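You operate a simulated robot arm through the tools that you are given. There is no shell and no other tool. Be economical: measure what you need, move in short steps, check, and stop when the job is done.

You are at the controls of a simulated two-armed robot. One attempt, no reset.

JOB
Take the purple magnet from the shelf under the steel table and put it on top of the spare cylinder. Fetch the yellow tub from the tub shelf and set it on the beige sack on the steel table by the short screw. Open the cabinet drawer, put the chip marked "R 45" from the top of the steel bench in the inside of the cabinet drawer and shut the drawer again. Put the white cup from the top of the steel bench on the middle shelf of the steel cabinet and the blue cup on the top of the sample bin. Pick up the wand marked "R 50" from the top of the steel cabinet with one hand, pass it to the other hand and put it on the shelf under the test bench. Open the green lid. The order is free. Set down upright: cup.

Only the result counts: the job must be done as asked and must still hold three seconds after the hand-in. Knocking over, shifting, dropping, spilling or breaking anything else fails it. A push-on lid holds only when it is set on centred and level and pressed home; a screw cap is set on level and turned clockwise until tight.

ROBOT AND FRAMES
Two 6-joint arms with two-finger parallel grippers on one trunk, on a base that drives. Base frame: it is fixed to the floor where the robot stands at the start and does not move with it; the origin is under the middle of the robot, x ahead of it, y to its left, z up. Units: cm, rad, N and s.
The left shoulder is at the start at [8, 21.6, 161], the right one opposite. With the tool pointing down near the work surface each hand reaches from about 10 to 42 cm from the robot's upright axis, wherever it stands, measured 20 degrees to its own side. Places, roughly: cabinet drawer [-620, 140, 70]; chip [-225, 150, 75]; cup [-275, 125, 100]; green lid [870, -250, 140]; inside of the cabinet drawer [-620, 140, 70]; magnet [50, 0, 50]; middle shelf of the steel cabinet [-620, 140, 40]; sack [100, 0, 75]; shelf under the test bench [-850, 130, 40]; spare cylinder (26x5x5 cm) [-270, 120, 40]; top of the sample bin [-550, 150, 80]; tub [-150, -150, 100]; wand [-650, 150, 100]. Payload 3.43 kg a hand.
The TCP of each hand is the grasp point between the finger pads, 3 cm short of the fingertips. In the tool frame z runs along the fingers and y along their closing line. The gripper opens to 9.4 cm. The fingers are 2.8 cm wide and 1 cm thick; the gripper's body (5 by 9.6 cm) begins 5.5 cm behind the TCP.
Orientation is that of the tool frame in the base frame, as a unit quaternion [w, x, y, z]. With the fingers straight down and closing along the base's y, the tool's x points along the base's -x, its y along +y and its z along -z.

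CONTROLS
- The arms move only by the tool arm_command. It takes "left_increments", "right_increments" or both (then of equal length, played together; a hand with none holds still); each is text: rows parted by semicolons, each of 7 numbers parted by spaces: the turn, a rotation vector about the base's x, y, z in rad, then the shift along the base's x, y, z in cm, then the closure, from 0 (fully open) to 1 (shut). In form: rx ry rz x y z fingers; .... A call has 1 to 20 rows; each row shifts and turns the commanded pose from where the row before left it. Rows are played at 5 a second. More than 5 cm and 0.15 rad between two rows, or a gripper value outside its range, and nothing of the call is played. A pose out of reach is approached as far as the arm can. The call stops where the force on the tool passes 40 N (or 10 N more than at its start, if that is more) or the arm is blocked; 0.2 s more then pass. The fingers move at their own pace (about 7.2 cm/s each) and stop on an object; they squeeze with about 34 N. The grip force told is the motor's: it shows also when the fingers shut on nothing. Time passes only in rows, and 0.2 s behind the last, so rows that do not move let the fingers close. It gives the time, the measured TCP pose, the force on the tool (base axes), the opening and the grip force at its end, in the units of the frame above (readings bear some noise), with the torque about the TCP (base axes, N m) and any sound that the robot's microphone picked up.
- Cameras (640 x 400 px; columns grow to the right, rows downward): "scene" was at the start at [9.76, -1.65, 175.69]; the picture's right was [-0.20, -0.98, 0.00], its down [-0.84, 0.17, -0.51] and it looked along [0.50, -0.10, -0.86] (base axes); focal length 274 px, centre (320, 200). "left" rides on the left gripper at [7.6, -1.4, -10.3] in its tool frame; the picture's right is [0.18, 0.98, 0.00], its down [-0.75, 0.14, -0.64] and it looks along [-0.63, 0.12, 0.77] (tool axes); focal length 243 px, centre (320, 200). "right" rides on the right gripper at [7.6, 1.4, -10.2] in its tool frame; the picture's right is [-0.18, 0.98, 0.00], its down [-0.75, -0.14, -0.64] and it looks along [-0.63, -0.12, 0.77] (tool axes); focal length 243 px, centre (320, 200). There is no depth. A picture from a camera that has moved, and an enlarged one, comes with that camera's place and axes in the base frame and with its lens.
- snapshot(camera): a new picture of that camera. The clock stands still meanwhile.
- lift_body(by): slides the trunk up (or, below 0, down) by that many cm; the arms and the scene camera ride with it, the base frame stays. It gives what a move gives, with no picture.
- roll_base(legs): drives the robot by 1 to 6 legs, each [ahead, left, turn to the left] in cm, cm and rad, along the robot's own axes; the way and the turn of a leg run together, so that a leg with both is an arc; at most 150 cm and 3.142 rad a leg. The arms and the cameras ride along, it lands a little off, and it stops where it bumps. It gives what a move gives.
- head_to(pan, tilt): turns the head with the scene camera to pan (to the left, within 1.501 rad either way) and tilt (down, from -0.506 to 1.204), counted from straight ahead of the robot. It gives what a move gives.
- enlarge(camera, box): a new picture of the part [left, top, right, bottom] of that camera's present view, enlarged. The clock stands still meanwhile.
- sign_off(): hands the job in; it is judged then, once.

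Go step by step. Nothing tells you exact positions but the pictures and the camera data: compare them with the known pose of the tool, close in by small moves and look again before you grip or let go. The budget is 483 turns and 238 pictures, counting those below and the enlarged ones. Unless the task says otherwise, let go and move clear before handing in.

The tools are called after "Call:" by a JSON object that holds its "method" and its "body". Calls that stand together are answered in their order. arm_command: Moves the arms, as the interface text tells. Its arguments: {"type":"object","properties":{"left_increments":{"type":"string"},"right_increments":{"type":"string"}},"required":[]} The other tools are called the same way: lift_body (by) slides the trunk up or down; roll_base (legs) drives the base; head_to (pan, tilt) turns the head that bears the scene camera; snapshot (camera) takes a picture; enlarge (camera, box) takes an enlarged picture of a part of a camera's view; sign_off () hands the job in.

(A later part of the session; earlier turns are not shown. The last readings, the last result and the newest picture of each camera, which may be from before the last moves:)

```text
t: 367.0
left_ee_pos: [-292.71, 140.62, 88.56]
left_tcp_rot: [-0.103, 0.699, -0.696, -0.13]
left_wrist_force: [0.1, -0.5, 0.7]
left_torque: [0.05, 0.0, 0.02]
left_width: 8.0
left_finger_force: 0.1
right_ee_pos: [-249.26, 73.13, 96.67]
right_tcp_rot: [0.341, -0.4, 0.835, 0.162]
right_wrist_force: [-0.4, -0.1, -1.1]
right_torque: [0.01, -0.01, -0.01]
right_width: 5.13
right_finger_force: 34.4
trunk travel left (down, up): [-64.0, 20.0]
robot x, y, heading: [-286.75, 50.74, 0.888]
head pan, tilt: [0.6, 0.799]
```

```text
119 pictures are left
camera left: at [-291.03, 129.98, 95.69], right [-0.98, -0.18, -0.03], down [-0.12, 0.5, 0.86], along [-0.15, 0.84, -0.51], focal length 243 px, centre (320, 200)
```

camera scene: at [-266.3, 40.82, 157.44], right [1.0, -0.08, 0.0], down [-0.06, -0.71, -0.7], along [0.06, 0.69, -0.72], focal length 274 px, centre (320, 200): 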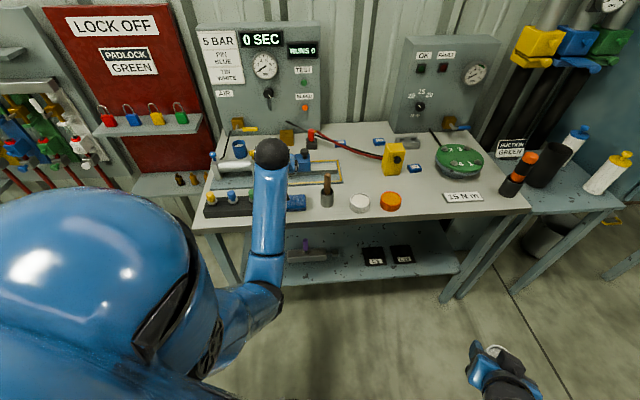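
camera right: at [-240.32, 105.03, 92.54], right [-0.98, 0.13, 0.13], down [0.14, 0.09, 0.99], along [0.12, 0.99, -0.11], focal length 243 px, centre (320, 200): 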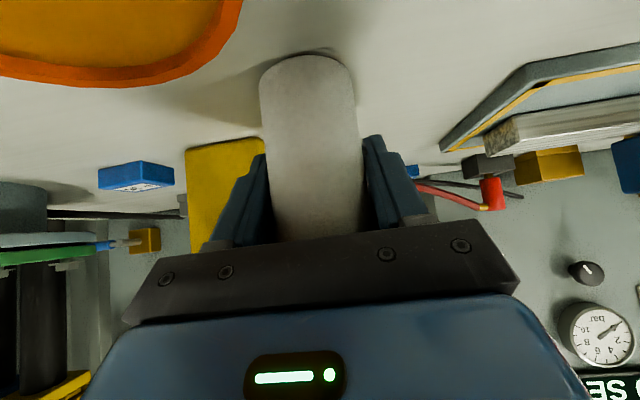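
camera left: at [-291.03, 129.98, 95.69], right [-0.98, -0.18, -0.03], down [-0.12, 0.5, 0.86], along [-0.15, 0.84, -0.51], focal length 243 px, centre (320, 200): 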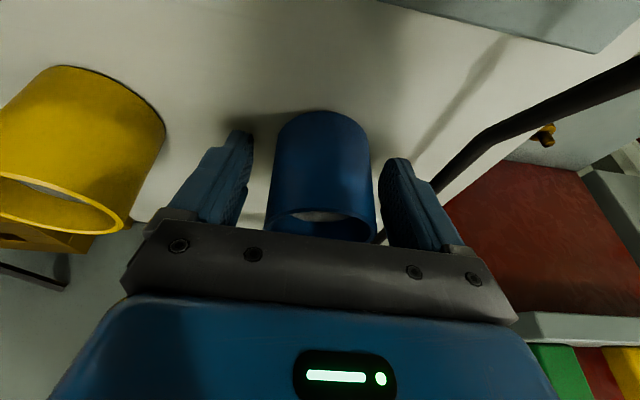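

The cup is between the fingers. I close and lift.

Call:
{"method": "arm_command", "body": {"left_increments": "0 0 0 0 0 0 0.5;0 0 0 0 0 0 1;0 0 0 0 0 0 1;0 0 0 0 0 0 1;0 0 0 0 0 2 1;0 0 0 0 0 3 1;0 0 0 0 0 3 1"}}

Call:
{"method": "snapshot", "body": {"camera": "left"}}

```text
t: 368.6
left_ee_pos: [-292.75, 140.49, 96.53]
left_tcp_rot: [-0.103, 0.699, -0.696, -0.13]
left_wrist_force: [0.0, 0.5, -1.9]
left_torque: [0.0, -0.03, 0.01]
left_width: 5.8
left_finger_force: 33.5
right_ee_pos: [-249.33, 73.11, 96.64]
right_tcp_rot: [0.341, -0.4, 0.835, 0.162]
right_wrist_force: [-0.3, 0.2, -2.2]
right_torque: [-0.01, 0.02, 0.02]
right_width: 5.13
right_finger_force: 34.0
trunk travel left (down, up): [-64.0, 20.0]
robot x, y, heading: [-286.89, 50.66, 0.893]
head pan, tilt: [0.6, 0.799]
```

```text
118 pictures are left
camera left: at [-291.1, 129.86, 103.66], right [-0.98, -0.19, -0.02], down [-0.12, 0.5, 0.86], along [-0.15, 0.84, -0.52], focal length 243 px, centre (320, 200)
```

left: 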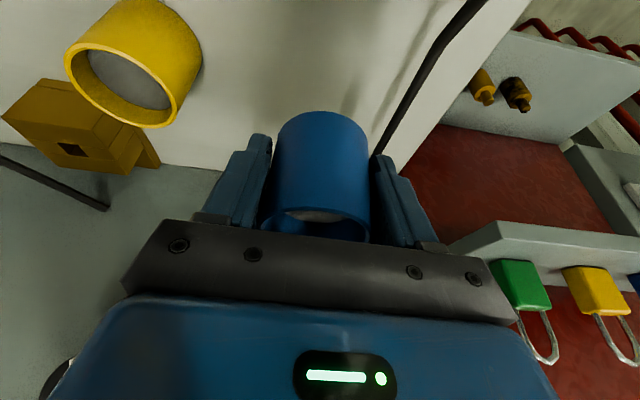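

Blue cup held. I raise the trunk for clearance and back straight out in −y.

Call:
{"method": "lift_body", "body": {"by": 18}}

Call:
{"method": "roll_base", "body": {"legs": [[-54.4, -44, 0]]}}

Call:
{"method": "snapshot", "body": {"camera": "scene"}}

```text
t: 370.6
left_ee_pos: [-292.86, 140.53, 114.45]
left_tcp_rot: [-0.104, 0.699, -0.696, -0.13]
left_wrist_force: [-0.2, 0.0, -1.0]
left_torque: [-0.03, 0.02, 0.0]
left_width: 5.81
left_finger_force: 34.1
right_ee_pos: [-249.28, 73.12, 114.67]
right_tcp_rot: [0.341, -0.4, 0.835, 0.162]
right_wrist_force: [-0.8, -0.3, -2.0]
right_torque: [0.04, -0.05, 0.03]
right_width: 5.12
right_finger_force: 34.1
trunk travel left (down, up): [-82.0, 2.0]
robot x, y, heading: [-286.7, 50.7, 0.892]
head pan, tilt: [0.6, 0.799]
```

```text
t: 374.4
left_ee_pos: [-291.55, 70.92, 114.38]
left_tcp_rot: [-0.104, 0.699, -0.696, -0.128]
left_wrist_force: [-0.7, 0.3, -1.5]
left_torque: [-0.03, -0.03, 0.01]
left_width: 5.79
left_finger_force: 33.9
right_ee_pos: [-247.98, 3.49, 114.7]
right_tcp_rot: [0.341, -0.402, 0.834, 0.162]
right_wrist_force: [0.9, 0.2, -2.3]
right_torque: [-0.03, -0.05, -0.02]
right_width: 5.12
right_finger_force: 34.0
trunk travel left (down, up): [-82.0, 2.0]
robot x, y, heading: [-285.3, -19.64, 0.89]
head pan, tilt: [0.6, 0.799]
```

```text
117 pictures are left
camera scene: at [-282.86, -8.89, 175.42], right [1.0, -0.08, 0.0], down [-0.05, -0.72, -0.7], along [0.05, 0.69, -0.72], focal length 274 px, centre (320, 200)
```

scene: 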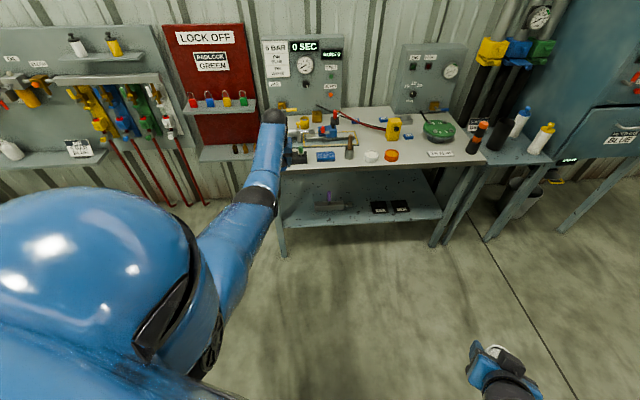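

Both cups are held. I look toward the cabinet area to the west.

Call:
{"method": "roll_base", "body": {"legs": [[0, 0, 0.68]]}}

Call:
{"method": "head_to", "body": {"pan": 1.2, "tilt": 0.35}}

Call:
{"method": "snapshot", "body": {"camera": "scene"}}

```text
t: 376.6
left_ee_pos: [-346.33, 47.22, 114.49]
left_tcp_rot: [-0.055, 0.89, -0.425, -0.157]
left_wrist_force: [0.5, 0.0, -0.6]
left_torque: [0.0, 0.0, 0.01]
left_width: 5.83
left_finger_force: 34.1
right_ee_pos: [-270.29, 21.76, 114.61]
right_tcp_rot: [0.268, -0.655, 0.655, 0.266]
right_wrist_force: [-0.4, -0.3, -1.8]
right_torque: [-0.01, 0.01, 0.0]
right_width: 5.12
right_finger_force: 34.3
trunk travel left (down, up): [-82.0, 2.0]
robot x, y, heading: [-285.19, -19.19, 1.568]
head pan, tilt: [0.6, 0.799]
```

```text
t: 377.6
left_ee_pos: [-346.37, 47.18, 114.53]
left_tcp_rot: [-0.055, 0.89, -0.425, -0.156]
left_wrist_force: [0.1, 0.2, -1.2]
left_torque: [-0.01, -0.05, 0.01]
left_width: 5.85
left_finger_force: 33.9
right_ee_pos: [-270.32, 21.94, 114.73]
right_tcp_rot: [0.268, -0.654, 0.655, 0.266]
right_wrist_force: [-0.2, 0.2, -1.9]
right_torque: [0.02, -0.01, 0.01]
right_width: 5.08
right_finger_force: 33.7
trunk travel left (down, up): [-82.0, 2.0]
robot x, y, heading: [-285.59, -19.1, 1.573]
head pan, tilt: [1.201, 0.351]
```

```text
116 pictures are left
camera scene: at [-294.09, -13.14, 179.4], right [0.36, 0.93, 0.0], down [0.32, -0.13, -0.94], along [-0.87, 0.34, -0.34], focal length 274 px, centre (320, 200)
```

scene: 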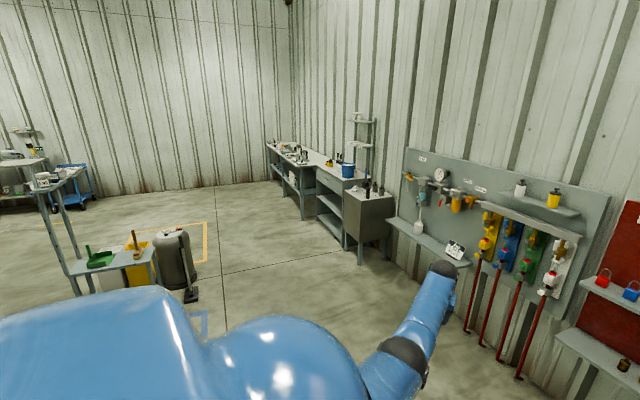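

A grey bin, the steel cabinet and the test bench line the wall. I strafe west along them.

Call:
{"method": "roll_base", "body": {"legs": [[28, 0, 0], [0, 120, 0], [0, 115, 0]]}}

Call:
{"method": "head_to", "body": {"pan": 0.4, "tilt": 0.5}}

Call:
{"method": "snapshot", "body": {"camera": "scene"}}

```text
t: 390.8
left_ee_pos: [-578.98, 81.22, 114.64]
left_tcp_rot: [-0.058, 0.882, -0.442, -0.156]
left_wrist_force: [1.0, 0.1, -1.2]
left_torque: [0.01, 0.01, -0.02]
left_width: 5.81
left_finger_force: 33.3
right_ee_pos: [-503.84, 52.74, 114.67]
right_tcp_rot: [0.273, -0.641, 0.668, 0.261]
right_wrist_force: [-0.2, 0.0, -2.4]
right_torque: [-0.04, 0.02, -0.02]
right_width: 5.08
right_finger_force: 34.1
trunk travel left (down, up): [-82.0, 2.0]
robot x, y, heading: [-520.49, 12.65, 1.534]
head pan, tilt: [1.201, 0.351]
```

```text
t: 391.9
left_ee_pos: [-578.89, 81.14, 114.56]
left_tcp_rot: [-0.058, 0.882, -0.442, -0.155]
left_wrist_force: [-0.5, 1.2, -0.8]
left_torque: [0.0, -0.01, 0.02]
left_width: 5.83
left_finger_force: 34.0
right_ee_pos: [-503.83, 52.84, 114.65]
right_tcp_rot: [0.274, -0.641, 0.668, 0.261]
right_wrist_force: [0.1, 0.0, -1.4]
right_torque: [-0.01, 0.0, 0.01]
right_width: 5.08
right_finger_force: 33.6
trunk travel left (down, up): [-82.0, 2.0]
robot x, y, heading: [-520.59, 12.0, 1.533]
head pan, tilt: [0.4, 0.499]
```

```text
115 pictures are left
camera scene: at [-523.62, 23.63, 178.03], right [0.94, 0.35, 0.0], down [0.17, -0.45, -0.88], along [-0.31, 0.82, -0.48], focal length 274 px, centre (320, 200)
```

scene: 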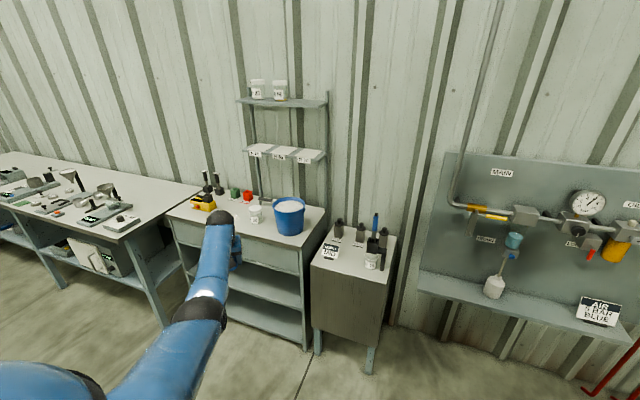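

Call:
{"method": "enlarge", "body": {"camera": "scene", "box": [140, 80, 420, 370]}}

Call:
{"method": "enlarge", "body": {"camera": "scene", "box": [290, 200, 410, 300]}}

```text
1.38 times, centred on (280, 225) of scene
camera zoom: at [-523.62, 23.63, 178.03], right [0.94, 0.35, 0.0], down [0.17, -0.45, -0.88], along [-0.31, 0.82, -0.48], focal length 378 px, centre (375, 166)
```

zoom: 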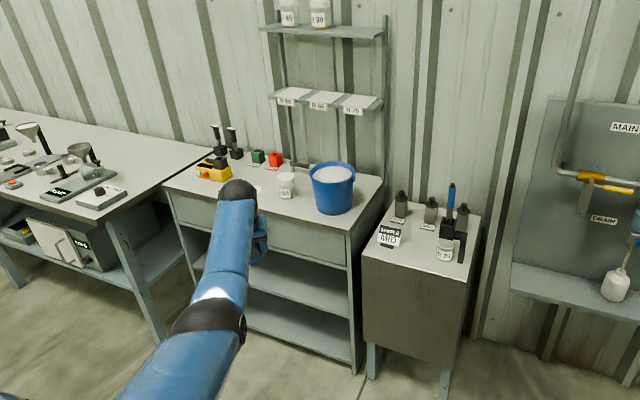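

```text
4.00 times, centred on (350, 250) of scene
camera zoom: at [-523.62, 23.63, 178.03], right [0.94, 0.35, 0.0], down [0.17, -0.45, -0.88], along [-0.31, 0.82, -0.48], focal length 1095 px, centre (200, 0)
```

zoom: 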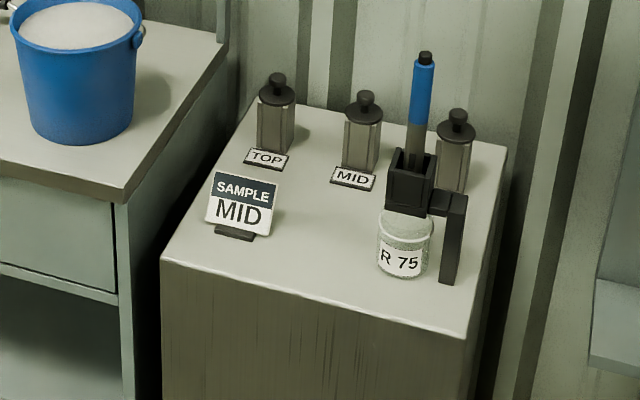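

The sample bin is the low cabinet at right (front edge y≈124, x −567…−527); free space on its front-middle. I bring the blue cup in line, then advance.

Call:
{"method": "arm_command", "body": {"left_increments": "0 0 -0.13 4.3 0 0 1;0 0 -0.13 4.3 0 0 1;0 0 -0.13 4.3 0 0 1;0 0 -0.13 4.3 0 0 1;0 0 -0.13 4.3 0 0 1;0 0 0 4.3 0 0 1;0 0 0 4.3 0 0 1"}}

Call:
{"method": "roll_base", "body": {"legs": [[0, 0, 0.037], [25, 0, 0]]}}

Call:
{"method": "lift_body", "body": {"by": -14}}

Call:
{"method": "head_to", "body": {"pan": 0.3, "tilt": 0.7}}

Call:
{"method": "snapshot", "body": {"camera": "scene"}}

Call:
{"method": "snapshot", "body": {"camera": "right"}}

```text
t: 393.5
left_ee_pos: [-548.7, 81.0, 114.53]
left_tcp_rot: [0.104, -0.694, 0.7, 0.129]
left_wrist_force: [0.6, 0.3, -1.3]
left_torque: [-0.01, 0.01, 0.02]
left_width: 5.79
left_finger_force: 34.1
right_ee_pos: [-503.69, 52.85, 114.53]
right_tcp_rot: [0.273, -0.642, 0.668, 0.261]
right_wrist_force: [-0.5, -0.6, -2.1]
right_torque: [-0.01, 0.01, 0.0]
right_width: 5.05
right_finger_force: 34.1
trunk travel left (down, up): [-82.0, 2.0]
robot x, y, heading: [-520.71, 12.92, 1.532]
head pan, tilt: [0.4, 0.499]
```

```text
t: 395.7
left_ee_pos: [-551.59, 104.15, 114.7]
left_tcp_rot: [-0.103, 0.709, -0.685, -0.132]
left_wrist_force: [-0.2, -0.9, -1.1]
left_torque: [0.02, -0.01, 0.0]
left_width: 5.82
left_finger_force: 33.8
right_ee_pos: [-505.52, 77.76, 114.74]
right_tcp_rot: [-0.268, 0.655, -0.653, -0.268]
right_wrist_force: [0.1, -1.1, -1.9]
right_torque: [0.01, 0.05, 0.01]
right_width: 5.08
right_finger_force: 33.6
trunk travel left (down, up): [-82.0, 2.0]
robot x, y, heading: [-520.38, 37.33, 1.57]
head pan, tilt: [0.4, 0.499]
```

```text
t: 397.4
left_ee_pos: [-551.64, 104.6, 100.45]
left_tcp_rot: [-0.101, 0.709, -0.685, -0.132]
left_wrist_force: [0.5, -0.5, -1.4]
left_torque: [0.04, 0.01, -0.02]
left_width: 5.82
left_finger_force: 34.2
right_ee_pos: [-505.54, 78.19, 100.77]
right_tcp_rot: [-0.267, 0.656, -0.654, -0.267]
right_wrist_force: [-0.6, -0.8, -2.0]
right_torque: [0.02, 0.0, 0.01]
right_width: 5.08
right_finger_force: 34.3
trunk travel left (down, up): [-68.0, 16.0]
robot x, y, heading: [-520.63, 37.16, 1.575]
head pan, tilt: [0.4, 0.499]
```

```text
t: 398.1
left_ee_pos: [-551.62, 104.56, 100.54]
left_tcp_rot: [-0.102, 0.709, -0.685, -0.131]
left_wrist_force: [0.4, -0.3, -0.1]
left_torque: [-0.01, 0.03, -0.01]
left_width: 5.81
left_finger_force: 33.9
right_ee_pos: [-505.61, 78.21, 100.6]
right_tcp_rot: [-0.268, 0.656, -0.654, -0.267]
right_wrist_force: [0.2, 0.2, -1.1]
right_torque: [0.02, 0.0, -0.01]
right_width: 5.1
right_finger_force: 34.3
trunk travel left (down, up): [-68.0, 16.0]
robot x, y, heading: [-520.51, 37.21, 1.573]
head pan, tilt: [0.3, 0.7]
```

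```text
112 pictures are left
camera scene: at [-523.03, 47.91, 162.27], right [0.95, 0.3, 0.0], down [0.19, -0.61, -0.77], along [-0.23, 0.73, -0.64], focal length 274 px, centre (320, 200)
```

scene: 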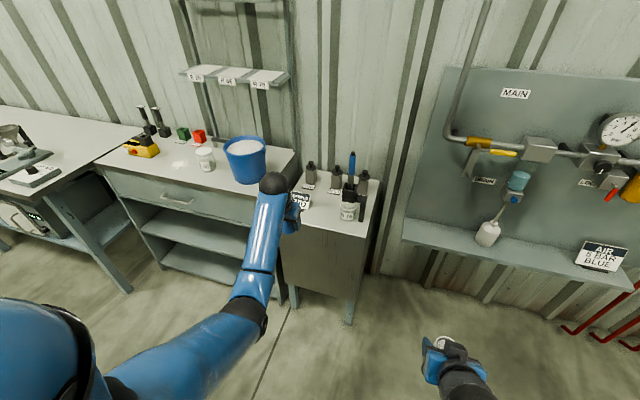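

```text
111 pictures are left
camera right: at [-507.08, 65.6, 102.62], right [-0.98, 0.13, 0.13], down [0.14, 0.09, 0.99], along [0.12, 0.99, -0.11], focal length 243 px, centre (320, 200)
```

right: 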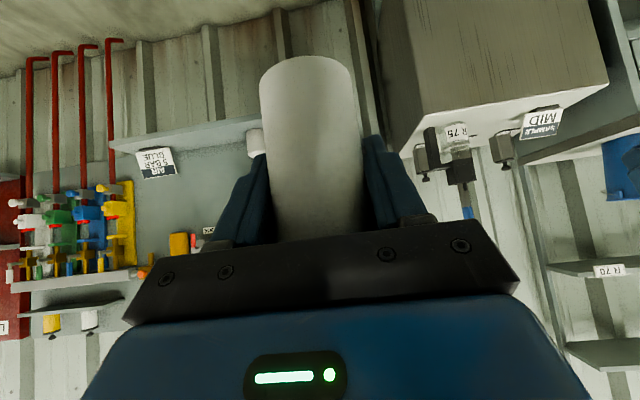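

Call:
{"method": "enlarge", "body": {"camera": "scene", "box": [270, 130, 400, 250]}}

Call:
{"method": "enlarge", "body": {"camera": "right", "box": [340, 0, 640, 240]}}

```text
3.33 times, centred on (335, 190) of scene
camera zoom: at [-523.03, 47.91, 162.27], right [0.95, 0.3, 0.0], down [0.19, -0.61, -0.77], along [-0.23, 0.73, -0.64], focal length 913 px, centre (270, 233)
```

zoom: 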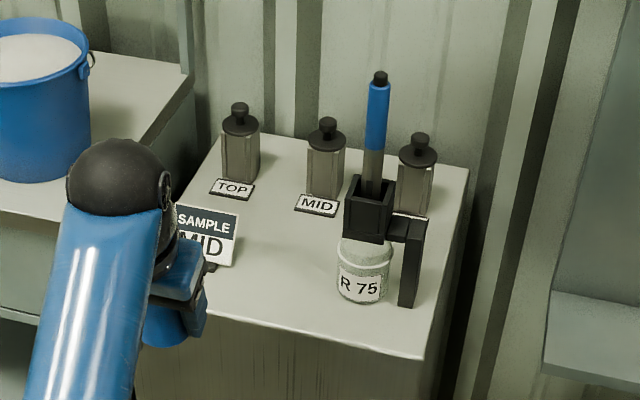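

```text
1.67 times, centred on (490, 120) of right
camera zoom: at [-507.08, 65.6, 102.62], right [-0.98, 0.13, 0.13], down [0.14, 0.09, 0.99], along [0.12, 0.99, -0.11], focal length 404 px, centre (37, 333)
```

zoom: 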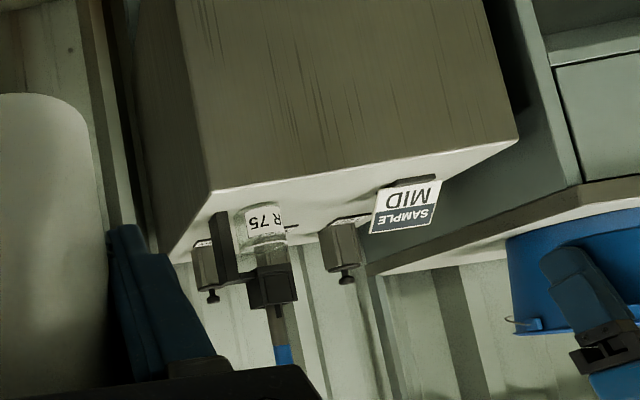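

Bin top: z≈79.4, front edge y≈125; target spot [-549,131.5]. I adjust sideways, roll ahead and check.

Call:
{"method": "arm_command", "body": {"left_increments": "0 0 0 1.4 0 0 1;0 0 0 1.4 0 0 1"}}

Call:
{"method": "roll_base", "body": {"legs": [[25, 0, 0]]}}

Call:
{"method": "snapshot", "body": {"camera": "left"}}

Call:
{"method": "enlarge", "body": {"camera": "scene", "box": [240, 160, 400, 280]}}

```text
t: 398.7
left_ee_pos: [-548.87, 104.47, 100.53]
left_tcp_rot: [-0.101, 0.709, -0.686, -0.13]
left_wrist_force: [-0.2, -0.1, -1.3]
left_torque: [-0.02, -0.02, -0.01]
left_width: 5.84
left_finger_force: 33.9
right_ee_pos: [-505.53, 78.22, 100.63]
right_tcp_rot: [-0.267, 0.655, -0.654, -0.267]
right_wrist_force: [-0.8, -0.1, -2.2]
right_torque: [-0.01, -0.03, 0.02]
right_width: 5.07
right_finger_force: 34.1
trunk travel left (down, up): [-68.0, 16.0]
robot x, y, heading: [-520.44, 37.04, 1.571]
head pan, tilt: [0.3, 0.7]
```

```text
t: 400.5
left_ee_pos: [-549.21, 129.27, 100.67]
left_tcp_rot: [-0.103, 0.71, -0.684, -0.132]
left_wrist_force: [0.1, -0.8, -0.7]
left_torque: [0.04, 0.01, 0.04]
left_width: 5.82
left_finger_force: 33.8
right_ee_pos: [-505.74, 102.98, 100.81]
right_tcp_rot: [-0.268, 0.656, -0.653, -0.267]
right_wrist_force: [0.0, -0.4, -1.5]
right_torque: [0.03, 0.01, -0.04]
right_width: 5.09
right_finger_force: 34.4
trunk travel left (down, up): [-68.0, 16.0]
robot x, y, heading: [-520.66, 61.88, 1.576]
head pan, tilt: [0.3, 0.7]
```

```text
108 pictures are left
camera left: at [-547.21, 118.62, 107.69], right [-0.98, -0.22, -0.03], down [-0.13, 0.5, 0.86], along [-0.17, 0.84, -0.51], focal length 243 px, centre (320, 200)
```

left: 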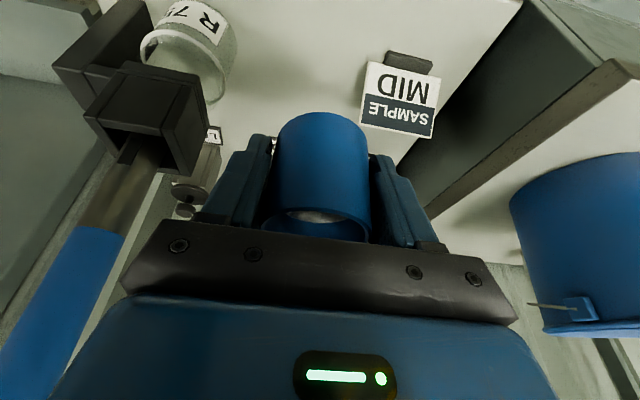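

```text
3.33 times, centred on (320, 220) of scene
camera zoom: at [-523.16, 72.57, 162.29], right [0.95, 0.3, 0.0], down [0.19, -0.61, -0.77], along [-0.23, 0.73, -0.64], focal length 913 px, centre (320, 133)
```

zoom: 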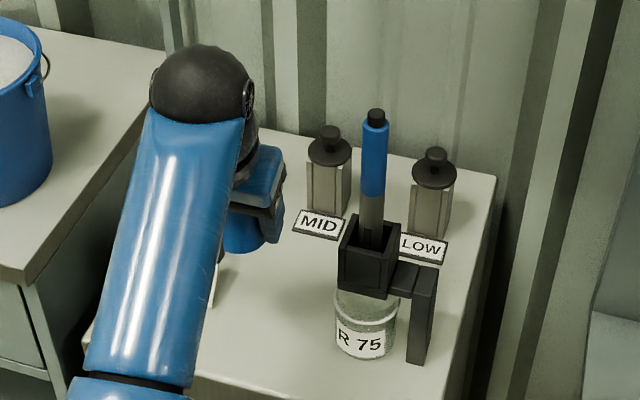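

Position good. I lower the cup in steps.

Call:
{"method": "arm_command", "body": {"left_increments": "0 0 0 -0.9 1.5 -2 1;0 0 0 0 0 -4 1;0 0 0 0 0 -4 1;0 0 0 0 0 -4 1;0 0 0 0 0 -1.5 1"}}

Call:
{"method": "enlarge", "body": {"camera": "scene", "box": [240, 160, 400, 280]}}

Call:
{"method": "snapshot", "body": {"camera": "left"}}

```text
t: 401.7
left_ee_pos: [-550.33, 130.89, 84.7]
left_tcp_rot: [-0.102, 0.71, -0.684, -0.131]
left_wrist_force: [-1.1, 0.0, -0.5]
left_torque: [-0.03, -0.02, -0.01]
left_width: 5.83
left_finger_force: 33.6
right_ee_pos: [-505.79, 103.23, 100.62]
right_tcp_rot: [-0.267, 0.657, -0.652, -0.267]
right_wrist_force: [0.4, 0.0, -1.7]
right_torque: [-0.01, 0.01, 0.04]
right_width: 5.06
right_finger_force: 33.8
trunk travel left (down, up): [-68.0, 16.0]
robot x, y, heading: [-520.87, 61.97, 1.578]
head pan, tilt: [0.3, 0.7]
```

```text
3.33 times, centred on (320, 220) of scene
camera zoom: at [-523.17, 72.84, 162.27], right [0.95, 0.3, 0.0], down [0.19, -0.61, -0.76], along [-0.23, 0.73, -0.64], focal length 913 px, centre (320, 133)
```

zoom: 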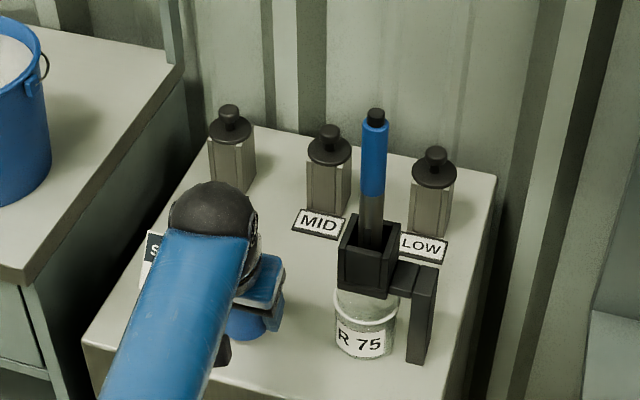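

```text
105 pictures are left
camera left: at [-548.2, 120.26, 91.81], right [-0.98, -0.22, -0.03], down [-0.13, 0.5, 0.86], along [-0.17, 0.84, -0.51], focal length 243 px, centre (320, 200)
```

left: 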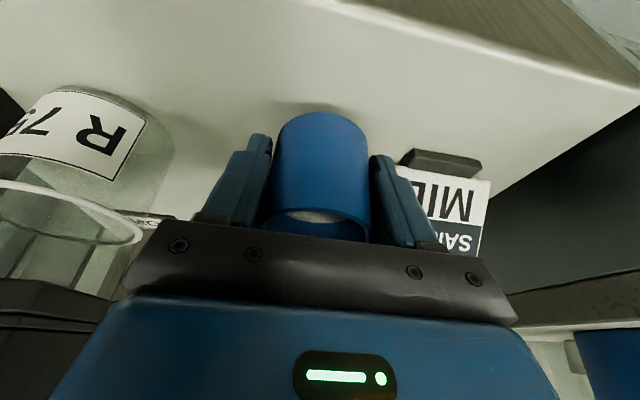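

Call:
{"method": "arm_command", "body": {"left_increments": "0 0 0 0 0 -0.3 1;0 0 0 0 0 -0.3 1;0 0 0 0 0 -0.2 1"}}

```text
t: 402.5
left_ee_pos: [-550.18, 130.93, 84.1]
left_tcp_rot: [-0.1, 0.711, -0.684, -0.13]
left_wrist_force: [0.2, 1.1, -1.2]
left_torque: [-0.01, 0.03, 0.01]
left_width: 5.83
left_finger_force: 33.8
right_ee_pos: [-505.86, 103.15, 100.57]
right_tcp_rot: [-0.267, 0.657, -0.652, -0.267]
right_wrist_force: [-0.3, 0.2, -1.4]
right_torque: [0.01, 0.01, -0.02]
right_width: 5.08
right_finger_force: 34.2
trunk travel left (down, up): [-68.0, 16.0]
robot x, y, heading: [-520.39, 62.13, 1.578]
head pan, tilt: [0.3, 0.7]
```

Call:
{"method": "arm_command", "body": {"left_increments": "0 0 0 0 0 -0.3 1;0 0 0 0 0 -0.3 1;0 0 0 0 0 0 1"}}

```text
t: 403.3
left_ee_pos: [-550.12, 130.83, 83.64]
left_tcp_rot: [-0.103, 0.71, -0.684, -0.132]
left_wrist_force: [-1.2, 0.5, 3.1]
left_torque: [0.01, -0.08, 0.04]
left_width: 5.81
left_finger_force: 34.3
right_ee_pos: [-505.85, 103.17, 100.73]
right_tcp_rot: [-0.267, 0.657, -0.652, -0.268]
right_wrist_force: [0.0, 0.6, -0.9]
right_torque: [-0.01, -0.02, 0.0]
right_width: 5.08
right_finger_force: 34.1
trunk travel left (down, up): [-68.0, 16.0]
robot x, y, heading: [-520.82, 62.0, 1.579]
head pan, tilt: [0.3, 0.7]
```

Contact. I release and lift straight up.

Call:
{"method": "arm_command", "body": {"left_increments": "0 0 0 0 0 0 0.5;0 0 0 0 0 0 0.25;0 0 0 0 0 0 0.2;0 0 0 0 0 2 0.2;0 0 0 0 0 3 0.2;0 0 0 0 0 4 0.2;0 0 0 0 -3 4 0.2;0 0 0 0 -4 3 0"}}

Call:
{"method": "snapshot", "body": {"camera": "left"}}

```text
t: 405.1
left_ee_pos: [-550.29, 123.82, 99.87]
left_tcp_rot: [-0.103, 0.71, -0.684, -0.131]
left_wrist_force: [-0.8, -0.4, 0.0]
left_torque: [-0.01, 0.01, 0.01]
left_width: 9.42
left_finger_force: 0.0
right_ee_pos: [-505.94, 103.16, 100.63]
right_tcp_rot: [-0.268, 0.656, -0.652, -0.268]
right_wrist_force: [0.1, 0.2, -1.6]
right_torque: [0.05, -0.03, 0.01]
right_width: 5.07
right_finger_force: 34.0
trunk travel left (down, up): [-68.0, 16.0]
robot x, y, heading: [-520.57, 62.1, 1.579]
head pan, tilt: [0.3, 0.7]
```

```text
104 pictures are left
camera left: at [-548.15, 113.25, 106.96], right [-0.98, -0.22, -0.03], down [-0.13, 0.5, 0.86], along [-0.17, 0.84, -0.51], focal length 243 px, centre (320, 200)
```

left: 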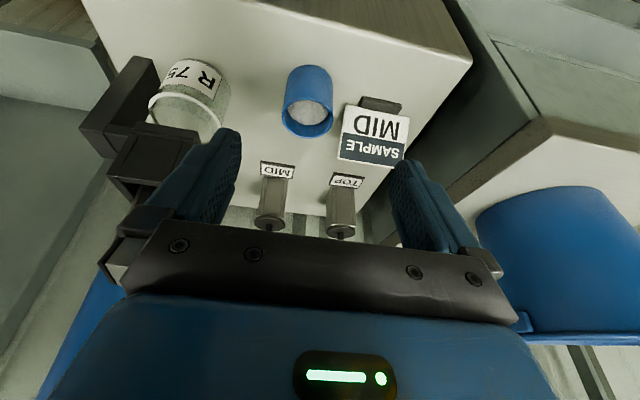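

The blue cup stands on the bin. Now the white cup: I back off and move in front of the steel cabinet.

Call:
{"method": "roll_base", "body": {"legs": [[-45, 0, 0], [0, 95, 0]]}}

Call:
{"method": "head_to", "body": {"pan": 0, "tilt": 0.6}}

Call:
{"method": "snapshot", "body": {"camera": "scene"}}

```text
t: 412.4
left_ee_pos: [-644.96, 78.69, 99.77]
left_tcp_rot: [-0.102, 0.707, -0.688, -0.131]
left_wrist_force: [0.3, 0.3, -0.7]
left_torque: [0.02, 0.0, 0.01]
left_width: 9.39
left_finger_force: 0.1
right_ee_pos: [-600.82, 57.38, 100.52]
right_tcp_rot: [0.268, -0.654, 0.656, 0.266]
right_wrist_force: [-0.2, -0.5, -2.4]
right_torque: [0.03, -0.04, 0.03]
right_width: 5.08
right_finger_force: 33.9
trunk travel left (down, up): [-68.0, 16.0]
robot x, y, heading: [-616.0, 16.16, 1.57]
head pan, tilt: [0.3, 0.7]
```

```text
t: 413.2
left_ee_pos: [-645.06, 78.68, 99.83]
left_tcp_rot: [-0.102, 0.707, -0.687, -0.131]
left_wrist_force: [0.0, -0.1, -0.5]
left_torque: [0.01, 0.01, 0.02]
left_width: 9.37
left_finger_force: 0.0
right_ee_pos: [-600.78, 57.51, 100.61]
right_tcp_rot: [0.269, -0.654, 0.655, 0.266]
right_wrist_force: [0.2, 0.1, -0.2]
right_torque: [0.01, 0.0, 0.01]
right_width: 5.08
right_finger_force: 34.2
trunk travel left (down, up): [-68.0, 16.0]
robot x, y, heading: [-616.02, 16.54, 1.562]
head pan, tilt: [0.0, 0.6]
```

```text
103 pictures are left
camera scene: at [-615.92, 27.98, 163.13], right [1.0, 0.0, 0.0], down [0.0, -0.57, -0.82], along [0.0, 0.82, -0.57], focal length 274 px, centre (320, 200)
```

scene: 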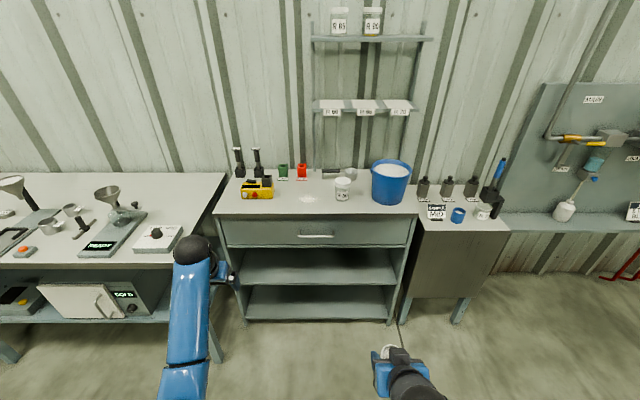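

Call:
{"method": "enlarge", "body": {"camera": "scene", "box": [205, 135, 425, 330]}}

```text
2.05 times, centred on (315, 232) of scene
camera zoom: at [-615.92, 27.98, 163.13], right [1.0, 0.0, 0.0], down [0.0, -0.57, -0.82], along [0.0, 0.82, -0.57], focal length 562 px, centre (330, 133)
```

zoom: 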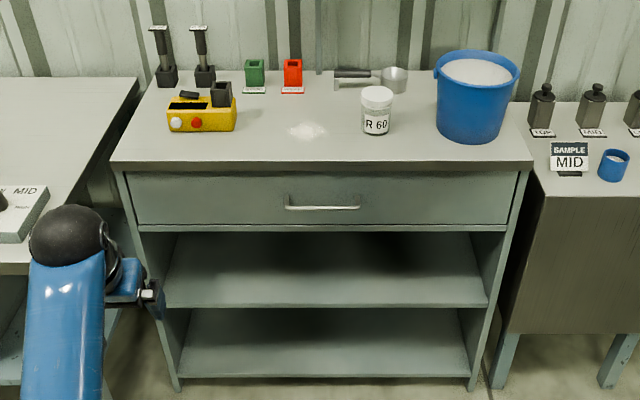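

The shelves are empty; middle shelf top ≈ z 37, front y≈127. I retract the left hand, lower the trunk, and drive closer.

Call:
{"method": "arm_command", "body": {"left_increments": "0.1 0 0 0 -4 0 0;0.1 0 0 0 -4 0 0;0.1 0 0 0 -4 0 0;0.1 0 0 0 -4 0 0;0 0 0 0 -4 0 0"}}

Call:
{"method": "lift_body", "body": {"by": -40}}

Call:
{"method": "roll_base", "body": {"legs": [[45, 0, 0.009]]}}

Call:
{"method": "head_to", "body": {"pan": 0, "tilt": 0.8}}

Call:
{"method": "snapshot", "body": {"camera": "scene"}}

Call:
{"method": "snapshot", "body": {"camera": "right"}}

```text
t: 414.4
left_ee_pos: [-644.96, 58.39, 99.78]
left_tcp_rot: [-0.241, 0.672, -0.647, -0.266]
left_wrist_force: [-0.1, -0.6, -0.3]
left_torque: [-0.02, -0.04, 0.01]
left_width: 9.43
left_finger_force: 0.0
right_ee_pos: [-600.71, 57.33, 100.76]
right_tcp_rot: [0.269, -0.654, 0.655, 0.266]
right_wrist_force: [0.5, 0.6, -1.0]
right_torque: [0.05, 0.03, 0.0]
right_width: 5.07
right_finger_force: 33.9
trunk travel left (down, up): [-68.0, 16.0]
robot x, y, heading: [-616.26, 16.23, 1.573]
head pan, tilt: [0.0, 0.6]
```

```text
t: 418.3
left_ee_pos: [-644.94, 58.5, 59.66]
left_tcp_rot: [-0.241, 0.673, -0.648, -0.264]
left_wrist_force: [-0.2, 1.0, 0.4]
left_torque: [0.03, 0.01, -0.01]
left_width: 9.41
left_finger_force: 0.1
right_ee_pos: [-600.77, 57.41, 60.69]
right_tcp_rot: [0.268, -0.654, 0.655, 0.266]
right_wrist_force: [0.1, 0.2, -0.9]
right_torque: [0.02, 0.01, 0.03]
right_width: 5.09
right_finger_force: 34.0
trunk travel left (down, up): [-28.0, 56.0]
robot x, y, heading: [-616.13, 16.25, 1.571]
head pan, tilt: [0.0, 0.6]
```

```text
t: 420.9
left_ee_pos: [-645.45, 102.33, 59.68]
left_tcp_rot: [-0.239, 0.676, -0.644, -0.266]
left_wrist_force: [-0.4, 1.0, -0.1]
left_torque: [-0.01, 0.02, 0.01]
left_width: 9.43
left_finger_force: 0.0
right_ee_pos: [-601.22, 101.64, 60.47]
right_tcp_rot: [-0.267, 0.657, -0.653, -0.267]
right_wrist_force: [-0.1, -0.6, -0.4]
right_torque: [0.03, -0.01, 0.06]
right_width: 5.1
right_finger_force: 33.5
trunk travel left (down, up): [-28.0, 56.0]
robot x, y, heading: [-616.03, 60.5, 1.579]
head pan, tilt: [0.0, 0.6]
```

```text
t: 421.7
left_ee_pos: [-645.5, 102.27, 59.67]
left_tcp_rot: [-0.24, 0.676, -0.644, -0.266]
left_wrist_force: [0.3, 0.3, 0.6]
left_torque: [0.02, -0.02, -0.02]
left_width: 9.4
left_finger_force: 0.1
right_ee_pos: [-601.2, 101.68, 60.66]
right_tcp_rot: [-0.267, 0.657, -0.652, -0.267]
right_wrist_force: [0.2, -0.2, -0.5]
right_torque: [0.01, -0.02, 0.05]
right_width: 5.07
right_finger_force: 33.6
trunk travel left (down, up): [-28.0, 56.0]
robot x, y, heading: [-616.11, 60.09, 1.58]
head pan, tilt: [0.0, 0.799]
```

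```text
101 pictures are left
camera scene: at [-616.04, 71.27, 121.45], right [1.0, 0.01, 0.0], down [0.0, -0.72, -0.7], along [0.0, 0.7, -0.72], focal length 274 px, centre (320, 200)
```

scene: 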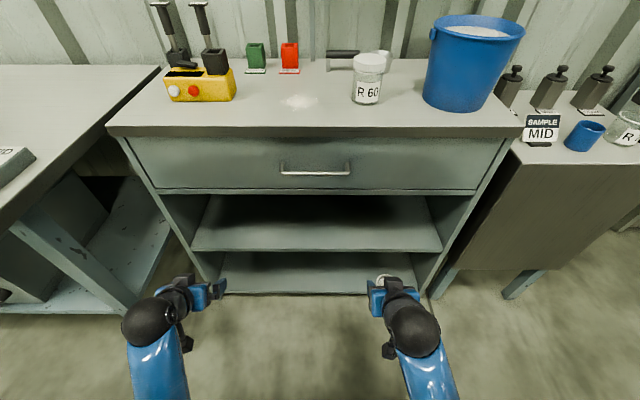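

```text
100 pictures are left
camera right: at [-602.68, 89.05, 62.61], right [-0.98, 0.13, 0.13], down [0.14, 0.09, 0.99], along [0.11, 0.99, -0.11], focal length 243 px, centre (320, 200)
```

right: 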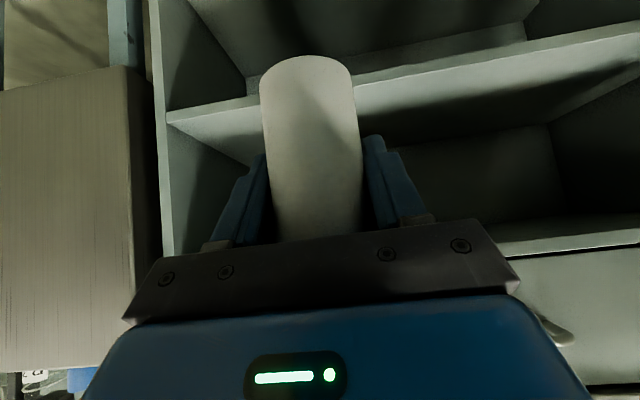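

Refined: middle shelf front edge y≈121.5, top z≈46. I move the cup in over the shelf.

Call:
{"method": "arm_command", "body": {"right_increments": "0 0 0 0 4 -0.5 1;0 0 0 0 4 -0.5 1;0 0 0 0 4 -0.5 1;0 0 0 0 4 -0.5 1;0 0 0 0 4 -0.5 1;0 0 0 0 4 0 1;0 0 0 0 3 0 1"}}

Call:
{"method": "snapshot", "body": {"camera": "right"}}

Call:
{"method": "enlarge", "body": {"camera": "scene", "box": [280, 140, 480, 290]}}

```text
t: 423.3
left_ee_pos: [-645.31, 102.37, 59.72]
left_tcp_rot: [-0.24, 0.675, -0.645, -0.265]
left_wrist_force: [0.5, -0.6, 0.3]
left_torque: [0.0, 0.01, 0.0]
left_width: 9.42
left_finger_force: 0.1
right_ee_pos: [-601.17, 128.54, 58.05]
right_tcp_rot: [-0.267, 0.657, -0.653, -0.267]
right_wrist_force: [1.0, -0.3, -2.9]
right_torque: [0.11, 0.03, -0.01]
right_width: 5.1
right_finger_force: 33.9
trunk travel left (down, up): [-28.0, 56.0]
robot x, y, heading: [-616.27, 60.35, 1.579]
head pan, tilt: [0.0, 0.799]
```

```text
99 pictures are left
camera right: at [-602.56, 115.96, 60.08], right [-0.98, 0.13, 0.13], down [0.14, 0.09, 0.99], along [0.11, 0.99, -0.11], focal length 243 px, centre (320, 200)
```

right: 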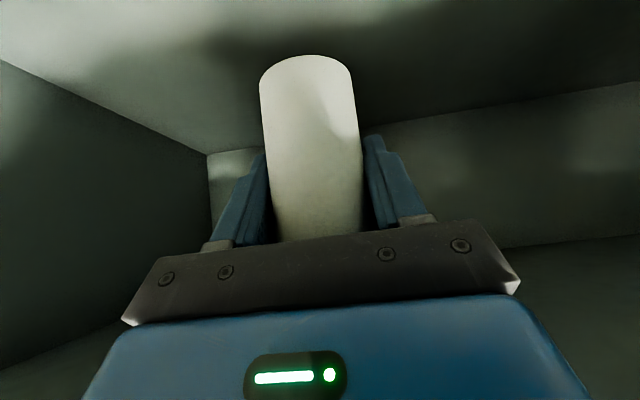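

```text
2.67 times, centred on (380, 215) of scene
camera zoom: at [-616.04, 71.31, 121.43], right [1.0, 0.01, 0.0], down [0.0, -0.72, -0.7], along [0.0, 0.7, -0.72], focal length 730 px, centre (160, 160)
```

zoom: 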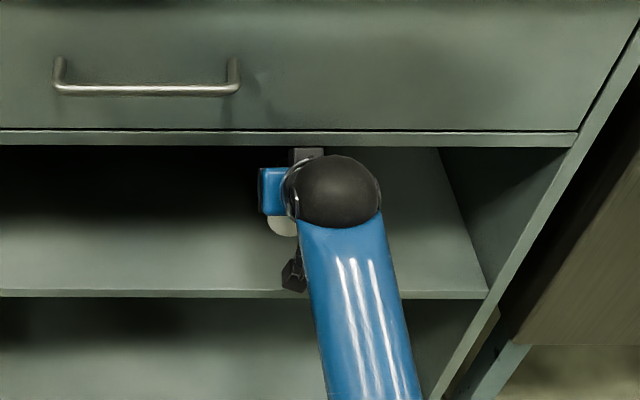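

Call:
{"method": "arm_command", "body": {"right_increments": "0 0 0 0 0 -2 1;0 0 0 0 0 -2 1;0 0 0 0 0 -0.7 1;0 0 0 0 0 -0.5 1"}}

```text
t: 424.3
left_ee_pos: [-645.23, 102.39, 59.73]
left_tcp_rot: [-0.24, 0.676, -0.644, -0.265]
left_wrist_force: [0.7, -0.8, 0.1]
left_torque: [-0.01, -0.02, -0.03]
left_width: 9.4
left_finger_force: 0.1
right_ee_pos: [-601.36, 128.63, 52.87]
right_tcp_rot: [-0.267, 0.657, -0.653, -0.267]
right_wrist_force: [0.1, 0.6, -1.5]
right_torque: [0.03, 0.04, 0.0]
right_width: 5.1
right_finger_force: 34.1
trunk travel left (down, up): [-28.0, 56.0]
robot x, y, heading: [-616.15, 60.56, 1.577]
head pan, tilt: [0.0, 0.799]
```

Call:
{"method": "arm_command", "body": {"right_increments": "0 0 0 0 0 -0.4 1;0 0 0 0 0 -0.3 1;0 0 0 0 0 -0.3 1"}}

Call:
{"method": "snapshot", "body": {"camera": "right"}}

```text
t: 425.1
left_ee_pos: [-645.46, 102.37, 59.67]
left_tcp_rot: [-0.239, 0.676, -0.644, -0.265]
left_wrist_force: [-0.2, -0.2, -0.7]
left_torque: [0.03, 0.01, 0.01]
left_width: 9.4
left_finger_force: 0.0
right_ee_pos: [-601.34, 128.61, 51.83]
right_tcp_rot: [-0.267, 0.657, -0.653, -0.267]
right_wrist_force: [-0.3, 0.2, -1.3]
right_torque: [0.02, 0.0, 0.0]
right_width: 5.11
right_finger_force: 34.3
trunk travel left (down, up): [-28.0, 56.0]
robot x, y, heading: [-616.3, 60.53, 1.574]
head pan, tilt: [0.0, 0.799]
```

```text
97 pictures are left
camera right: at [-602.73, 116.07, 53.82], right [-0.98, 0.13, 0.13], down [0.14, 0.09, 0.99], along [0.11, 0.99, -0.11], focal length 243 px, centre (320, 200)
```

right: 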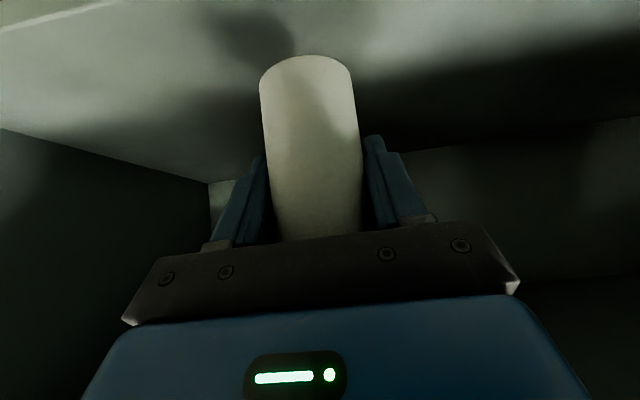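

Call:
{"method": "arm_command", "body": {"right_increments": "0 0 0 0 0 -0.4 1;0 0 0 0 0 -0.4 1;0 0 0 0 0 -0.4 1;0 0 0 0 0 0 1"}}

```text
t: 426.1
left_ee_pos: [-645.48, 102.47, 59.58]
left_tcp_rot: [-0.24, 0.676, -0.644, -0.266]
left_wrist_force: [0.6, 0.2, -1.2]
left_torque: [-0.04, -0.01, 0.01]
left_width: 9.43
left_finger_force: 0.1
right_ee_pos: [-601.22, 128.65, 50.6]
right_tcp_rot: [-0.268, 0.656, -0.653, -0.267]
right_wrist_force: [-0.7, 0.0, -1.5]
right_torque: [0.05, -0.04, 0.01]
right_width: 5.08
right_finger_force: 33.6
trunk travel left (down, up): [-28.0, 56.0]
robot x, y, heading: [-616.27, 60.36, 1.578]
head pan, tilt: [0.0, 0.799]
```

Call:
{"method": "arm_command", "body": {"right_increments": "0 0 0 0 0 -0.4 1;0 0 0 0 0 -0.4 1;0 0 0 0 0 -0.4 1;0 0 0 0 0 0 1"}}

Call:
{"method": "snapshot", "body": {"camera": "right"}}

```text
t: 427.1
left_ee_pos: [-645.48, 102.34, 59.67]
left_tcp_rot: [-0.239, 0.676, -0.644, -0.266]
left_wrist_force: [-0.3, 0.6, 0.0]
left_torque: [-0.03, 0.04, 0.06]
left_width: 9.4
left_finger_force: 0.1
right_ee_pos: [-601.07, 128.66, 49.42]
right_tcp_rot: [-0.268, 0.656, -0.653, -0.266]
right_wrist_force: [-0.2, -0.1, -1.7]
right_torque: [-0.02, 0.01, -0.01]
right_width: 5.07
right_finger_force: 34.1
trunk travel left (down, up): [-28.0, 56.0]
robot x, y, heading: [-616.29, 60.47, 1.576]
head pan, tilt: [0.0, 0.799]
```

```text
96 pictures are left
camera right: at [-602.66, 116.07, 51.51], right [-0.98, 0.13, 0.13], down [0.14, 0.09, 0.99], along [0.11, 0.99, -0.11], focal length 243 px, centre (320, 200)
```

right: 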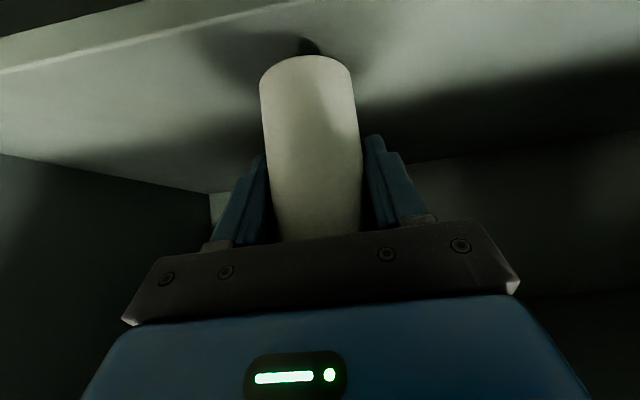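

Call:
{"method": "arm_command", "body": {"right_increments": "0 0 0 0 0 -0.3 1;0 0 0 0 0 -0.3 1;0 0 0 0 0 -0.3 1;0 0 0 0 0 0 1"}}

```text
t: 428.1
left_ee_pos: [-645.37, 102.35, 59.57]
left_tcp_rot: [-0.239, 0.676, -0.644, -0.266]
left_wrist_force: [0.2, 0.3, -0.1]
left_torque: [-0.02, -0.01, 0.0]
left_width: 9.4
left_finger_force: 0.1
right_ee_pos: [-601.31, 128.6, 48.66]
right_tcp_rot: [-0.267, 0.657, -0.653, -0.267]
right_wrist_force: [-0.2, -0.1, -1.8]
right_torque: [0.03, 0.03, -0.02]
right_width: 5.09
right_finger_force: 33.8
trunk travel left (down, up): [-28.0, 56.0]
robot x, y, heading: [-615.85, 60.29, 1.579]
head pan, tilt: [0.0, 0.799]
```

Call:
{"method": "arm_command", "body": {"right_increments": "0 0 0 0 0 -0.3 1;0 0 0 0 0 -0.3 1;0 0 0 0 0 -0.3 1;0 0 0 0 0 0 1"}}

```text
t: 429.1
left_ee_pos: [-645.44, 102.46, 59.74]
left_tcp_rot: [-0.239, 0.677, -0.643, -0.266]
left_wrist_force: [0.3, 0.4, -0.6]
left_torque: [0.02, -0.01, -0.01]
left_width: 9.39
left_finger_force: 0.0
right_ee_pos: [-601.3, 128.64, 47.65]
right_tcp_rot: [-0.267, 0.657, -0.653, -0.267]
right_wrist_force: [-0.7, 0.7, -2.5]
right_torque: [0.02, -0.02, -0.01]
right_width: 5.08
right_finger_force: 33.8
trunk travel left (down, up): [-28.0, 56.0]
robot x, y, heading: [-616.18, 60.62, 1.581]
head pan, tilt: [0.0, 0.799]
```

Call:
{"method": "arm_command", "body": {"right_increments": "0 0 0 0 0 -0.4 1;0 0 0 0 0 -0.3 1;0 0 0 0 0 -0.3 1;0 0 0 0 0 0 1"}}

Call:
{"method": "snapshot", "body": {"camera": "right"}}

```text
t: 430.1
left_ee_pos: [-645.46, 102.2, 59.83]
left_tcp_rot: [-0.24, 0.675, -0.644, -0.266]
left_wrist_force: [0.6, -0.1, 0.6]
left_torque: [0.02, -0.02, 0.04]
left_width: 9.42
left_finger_force: 0.0
right_ee_pos: [-601.33, 128.81, 47.15]
right_tcp_rot: [-0.27, 0.655, -0.652, -0.269]
right_wrist_force: [2.3, 2.5, 22.5]
right_torque: [-0.07, 0.1, -0.05]
right_width: 5.09
right_finger_force: 34.0
trunk travel left (down, up): [-28.0, 56.0]
robot x, y, heading: [-616.03, 60.49, 1.575]
head pan, tilt: [0.0, 0.799]
```

```text
95 pictures are left
camera right: at [-602.71, 116.14, 49.02], right [-0.98, 0.13, 0.13], down [0.14, 0.08, 0.99], along [0.11, 0.99, -0.1], focal length 243 px, centre (320, 200)
```

right: 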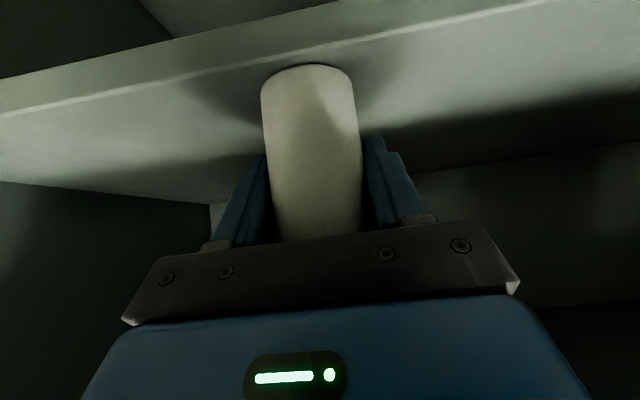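

The cup stands on the shelf. I release and withdraw straight back.

Call:
{"method": "arm_command", "body": {"right_increments": "0 0 0 0 0 0.3 1;0 0 0 0 0 0 0.4;0 0 0 0 0 0 0.2;0 0 0 0 0 0 0.1;0 0 0 0 -2 0.3 0.1;0 0 0 0 -4 0.5 0.1;0 0 0 0 -4 0.5 0.1;0 0 0 0 -4 0.5 0.1;0 0 0 0 -4 0.5 0.1;0 0 0 0 -4 0.5 0.1;0 0 0 0 -4 0.5 0.1"}}

Call:
{"method": "snapshot", "body": {"camera": "right"}}

Call:
{"method": "enlarge", "body": {"camera": "scene", "box": [180, 100, 480, 300]}}

```text
t: 432.5
left_ee_pos: [-645.35, 102.31, 59.79]
left_tcp_rot: [-0.24, 0.676, -0.644, -0.265]
left_wrist_force: [1.0, -0.2, 0.5]
left_torque: [0.03, 0.01, 0.01]
left_width: 9.39
left_finger_force: 0.0
right_ee_pos: [-601.54, 102.58, 50.38]
right_tcp_rot: [-0.267, 0.657, -0.652, -0.268]
right_wrist_force: [0.5, -0.2, 0.0]
right_torque: [-0.05, -0.03, 0.0]
right_width: 8.45
right_finger_force: 0.1
trunk travel left (down, up): [-28.0, 56.0]
robot x, y, heading: [-616.06, 60.24, 1.582]
head pan, tilt: [0.0, 0.799]
```

```text
94 pictures are left
camera right: at [-602.97, 89.94, 52.34], right [-0.98, 0.13, 0.13], down [0.14, 0.09, 0.99], along [0.11, 0.99, -0.11], focal length 243 px, centre (320, 200)
```

right: 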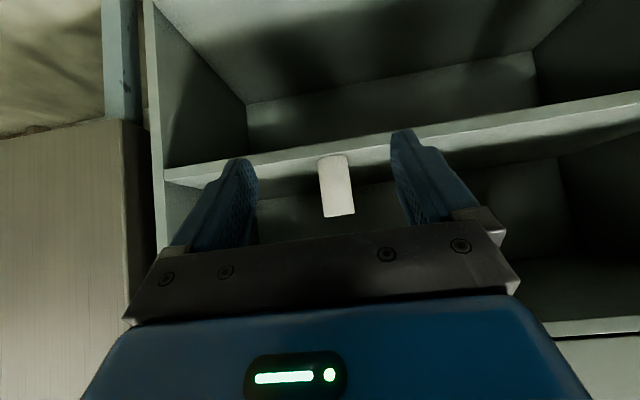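

```text
2.00 times, centred on (330, 200) of scene
camera zoom: at [-616.03, 71.19, 121.45], right [1.0, 0.01, 0.0], down [0.0, -0.72, -0.7], along [0.0, 0.7, -0.72], focal length 548 px, centre (300, 200)
```

zoom: 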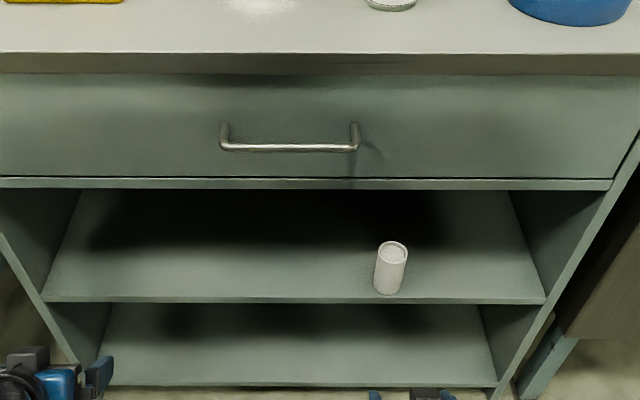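

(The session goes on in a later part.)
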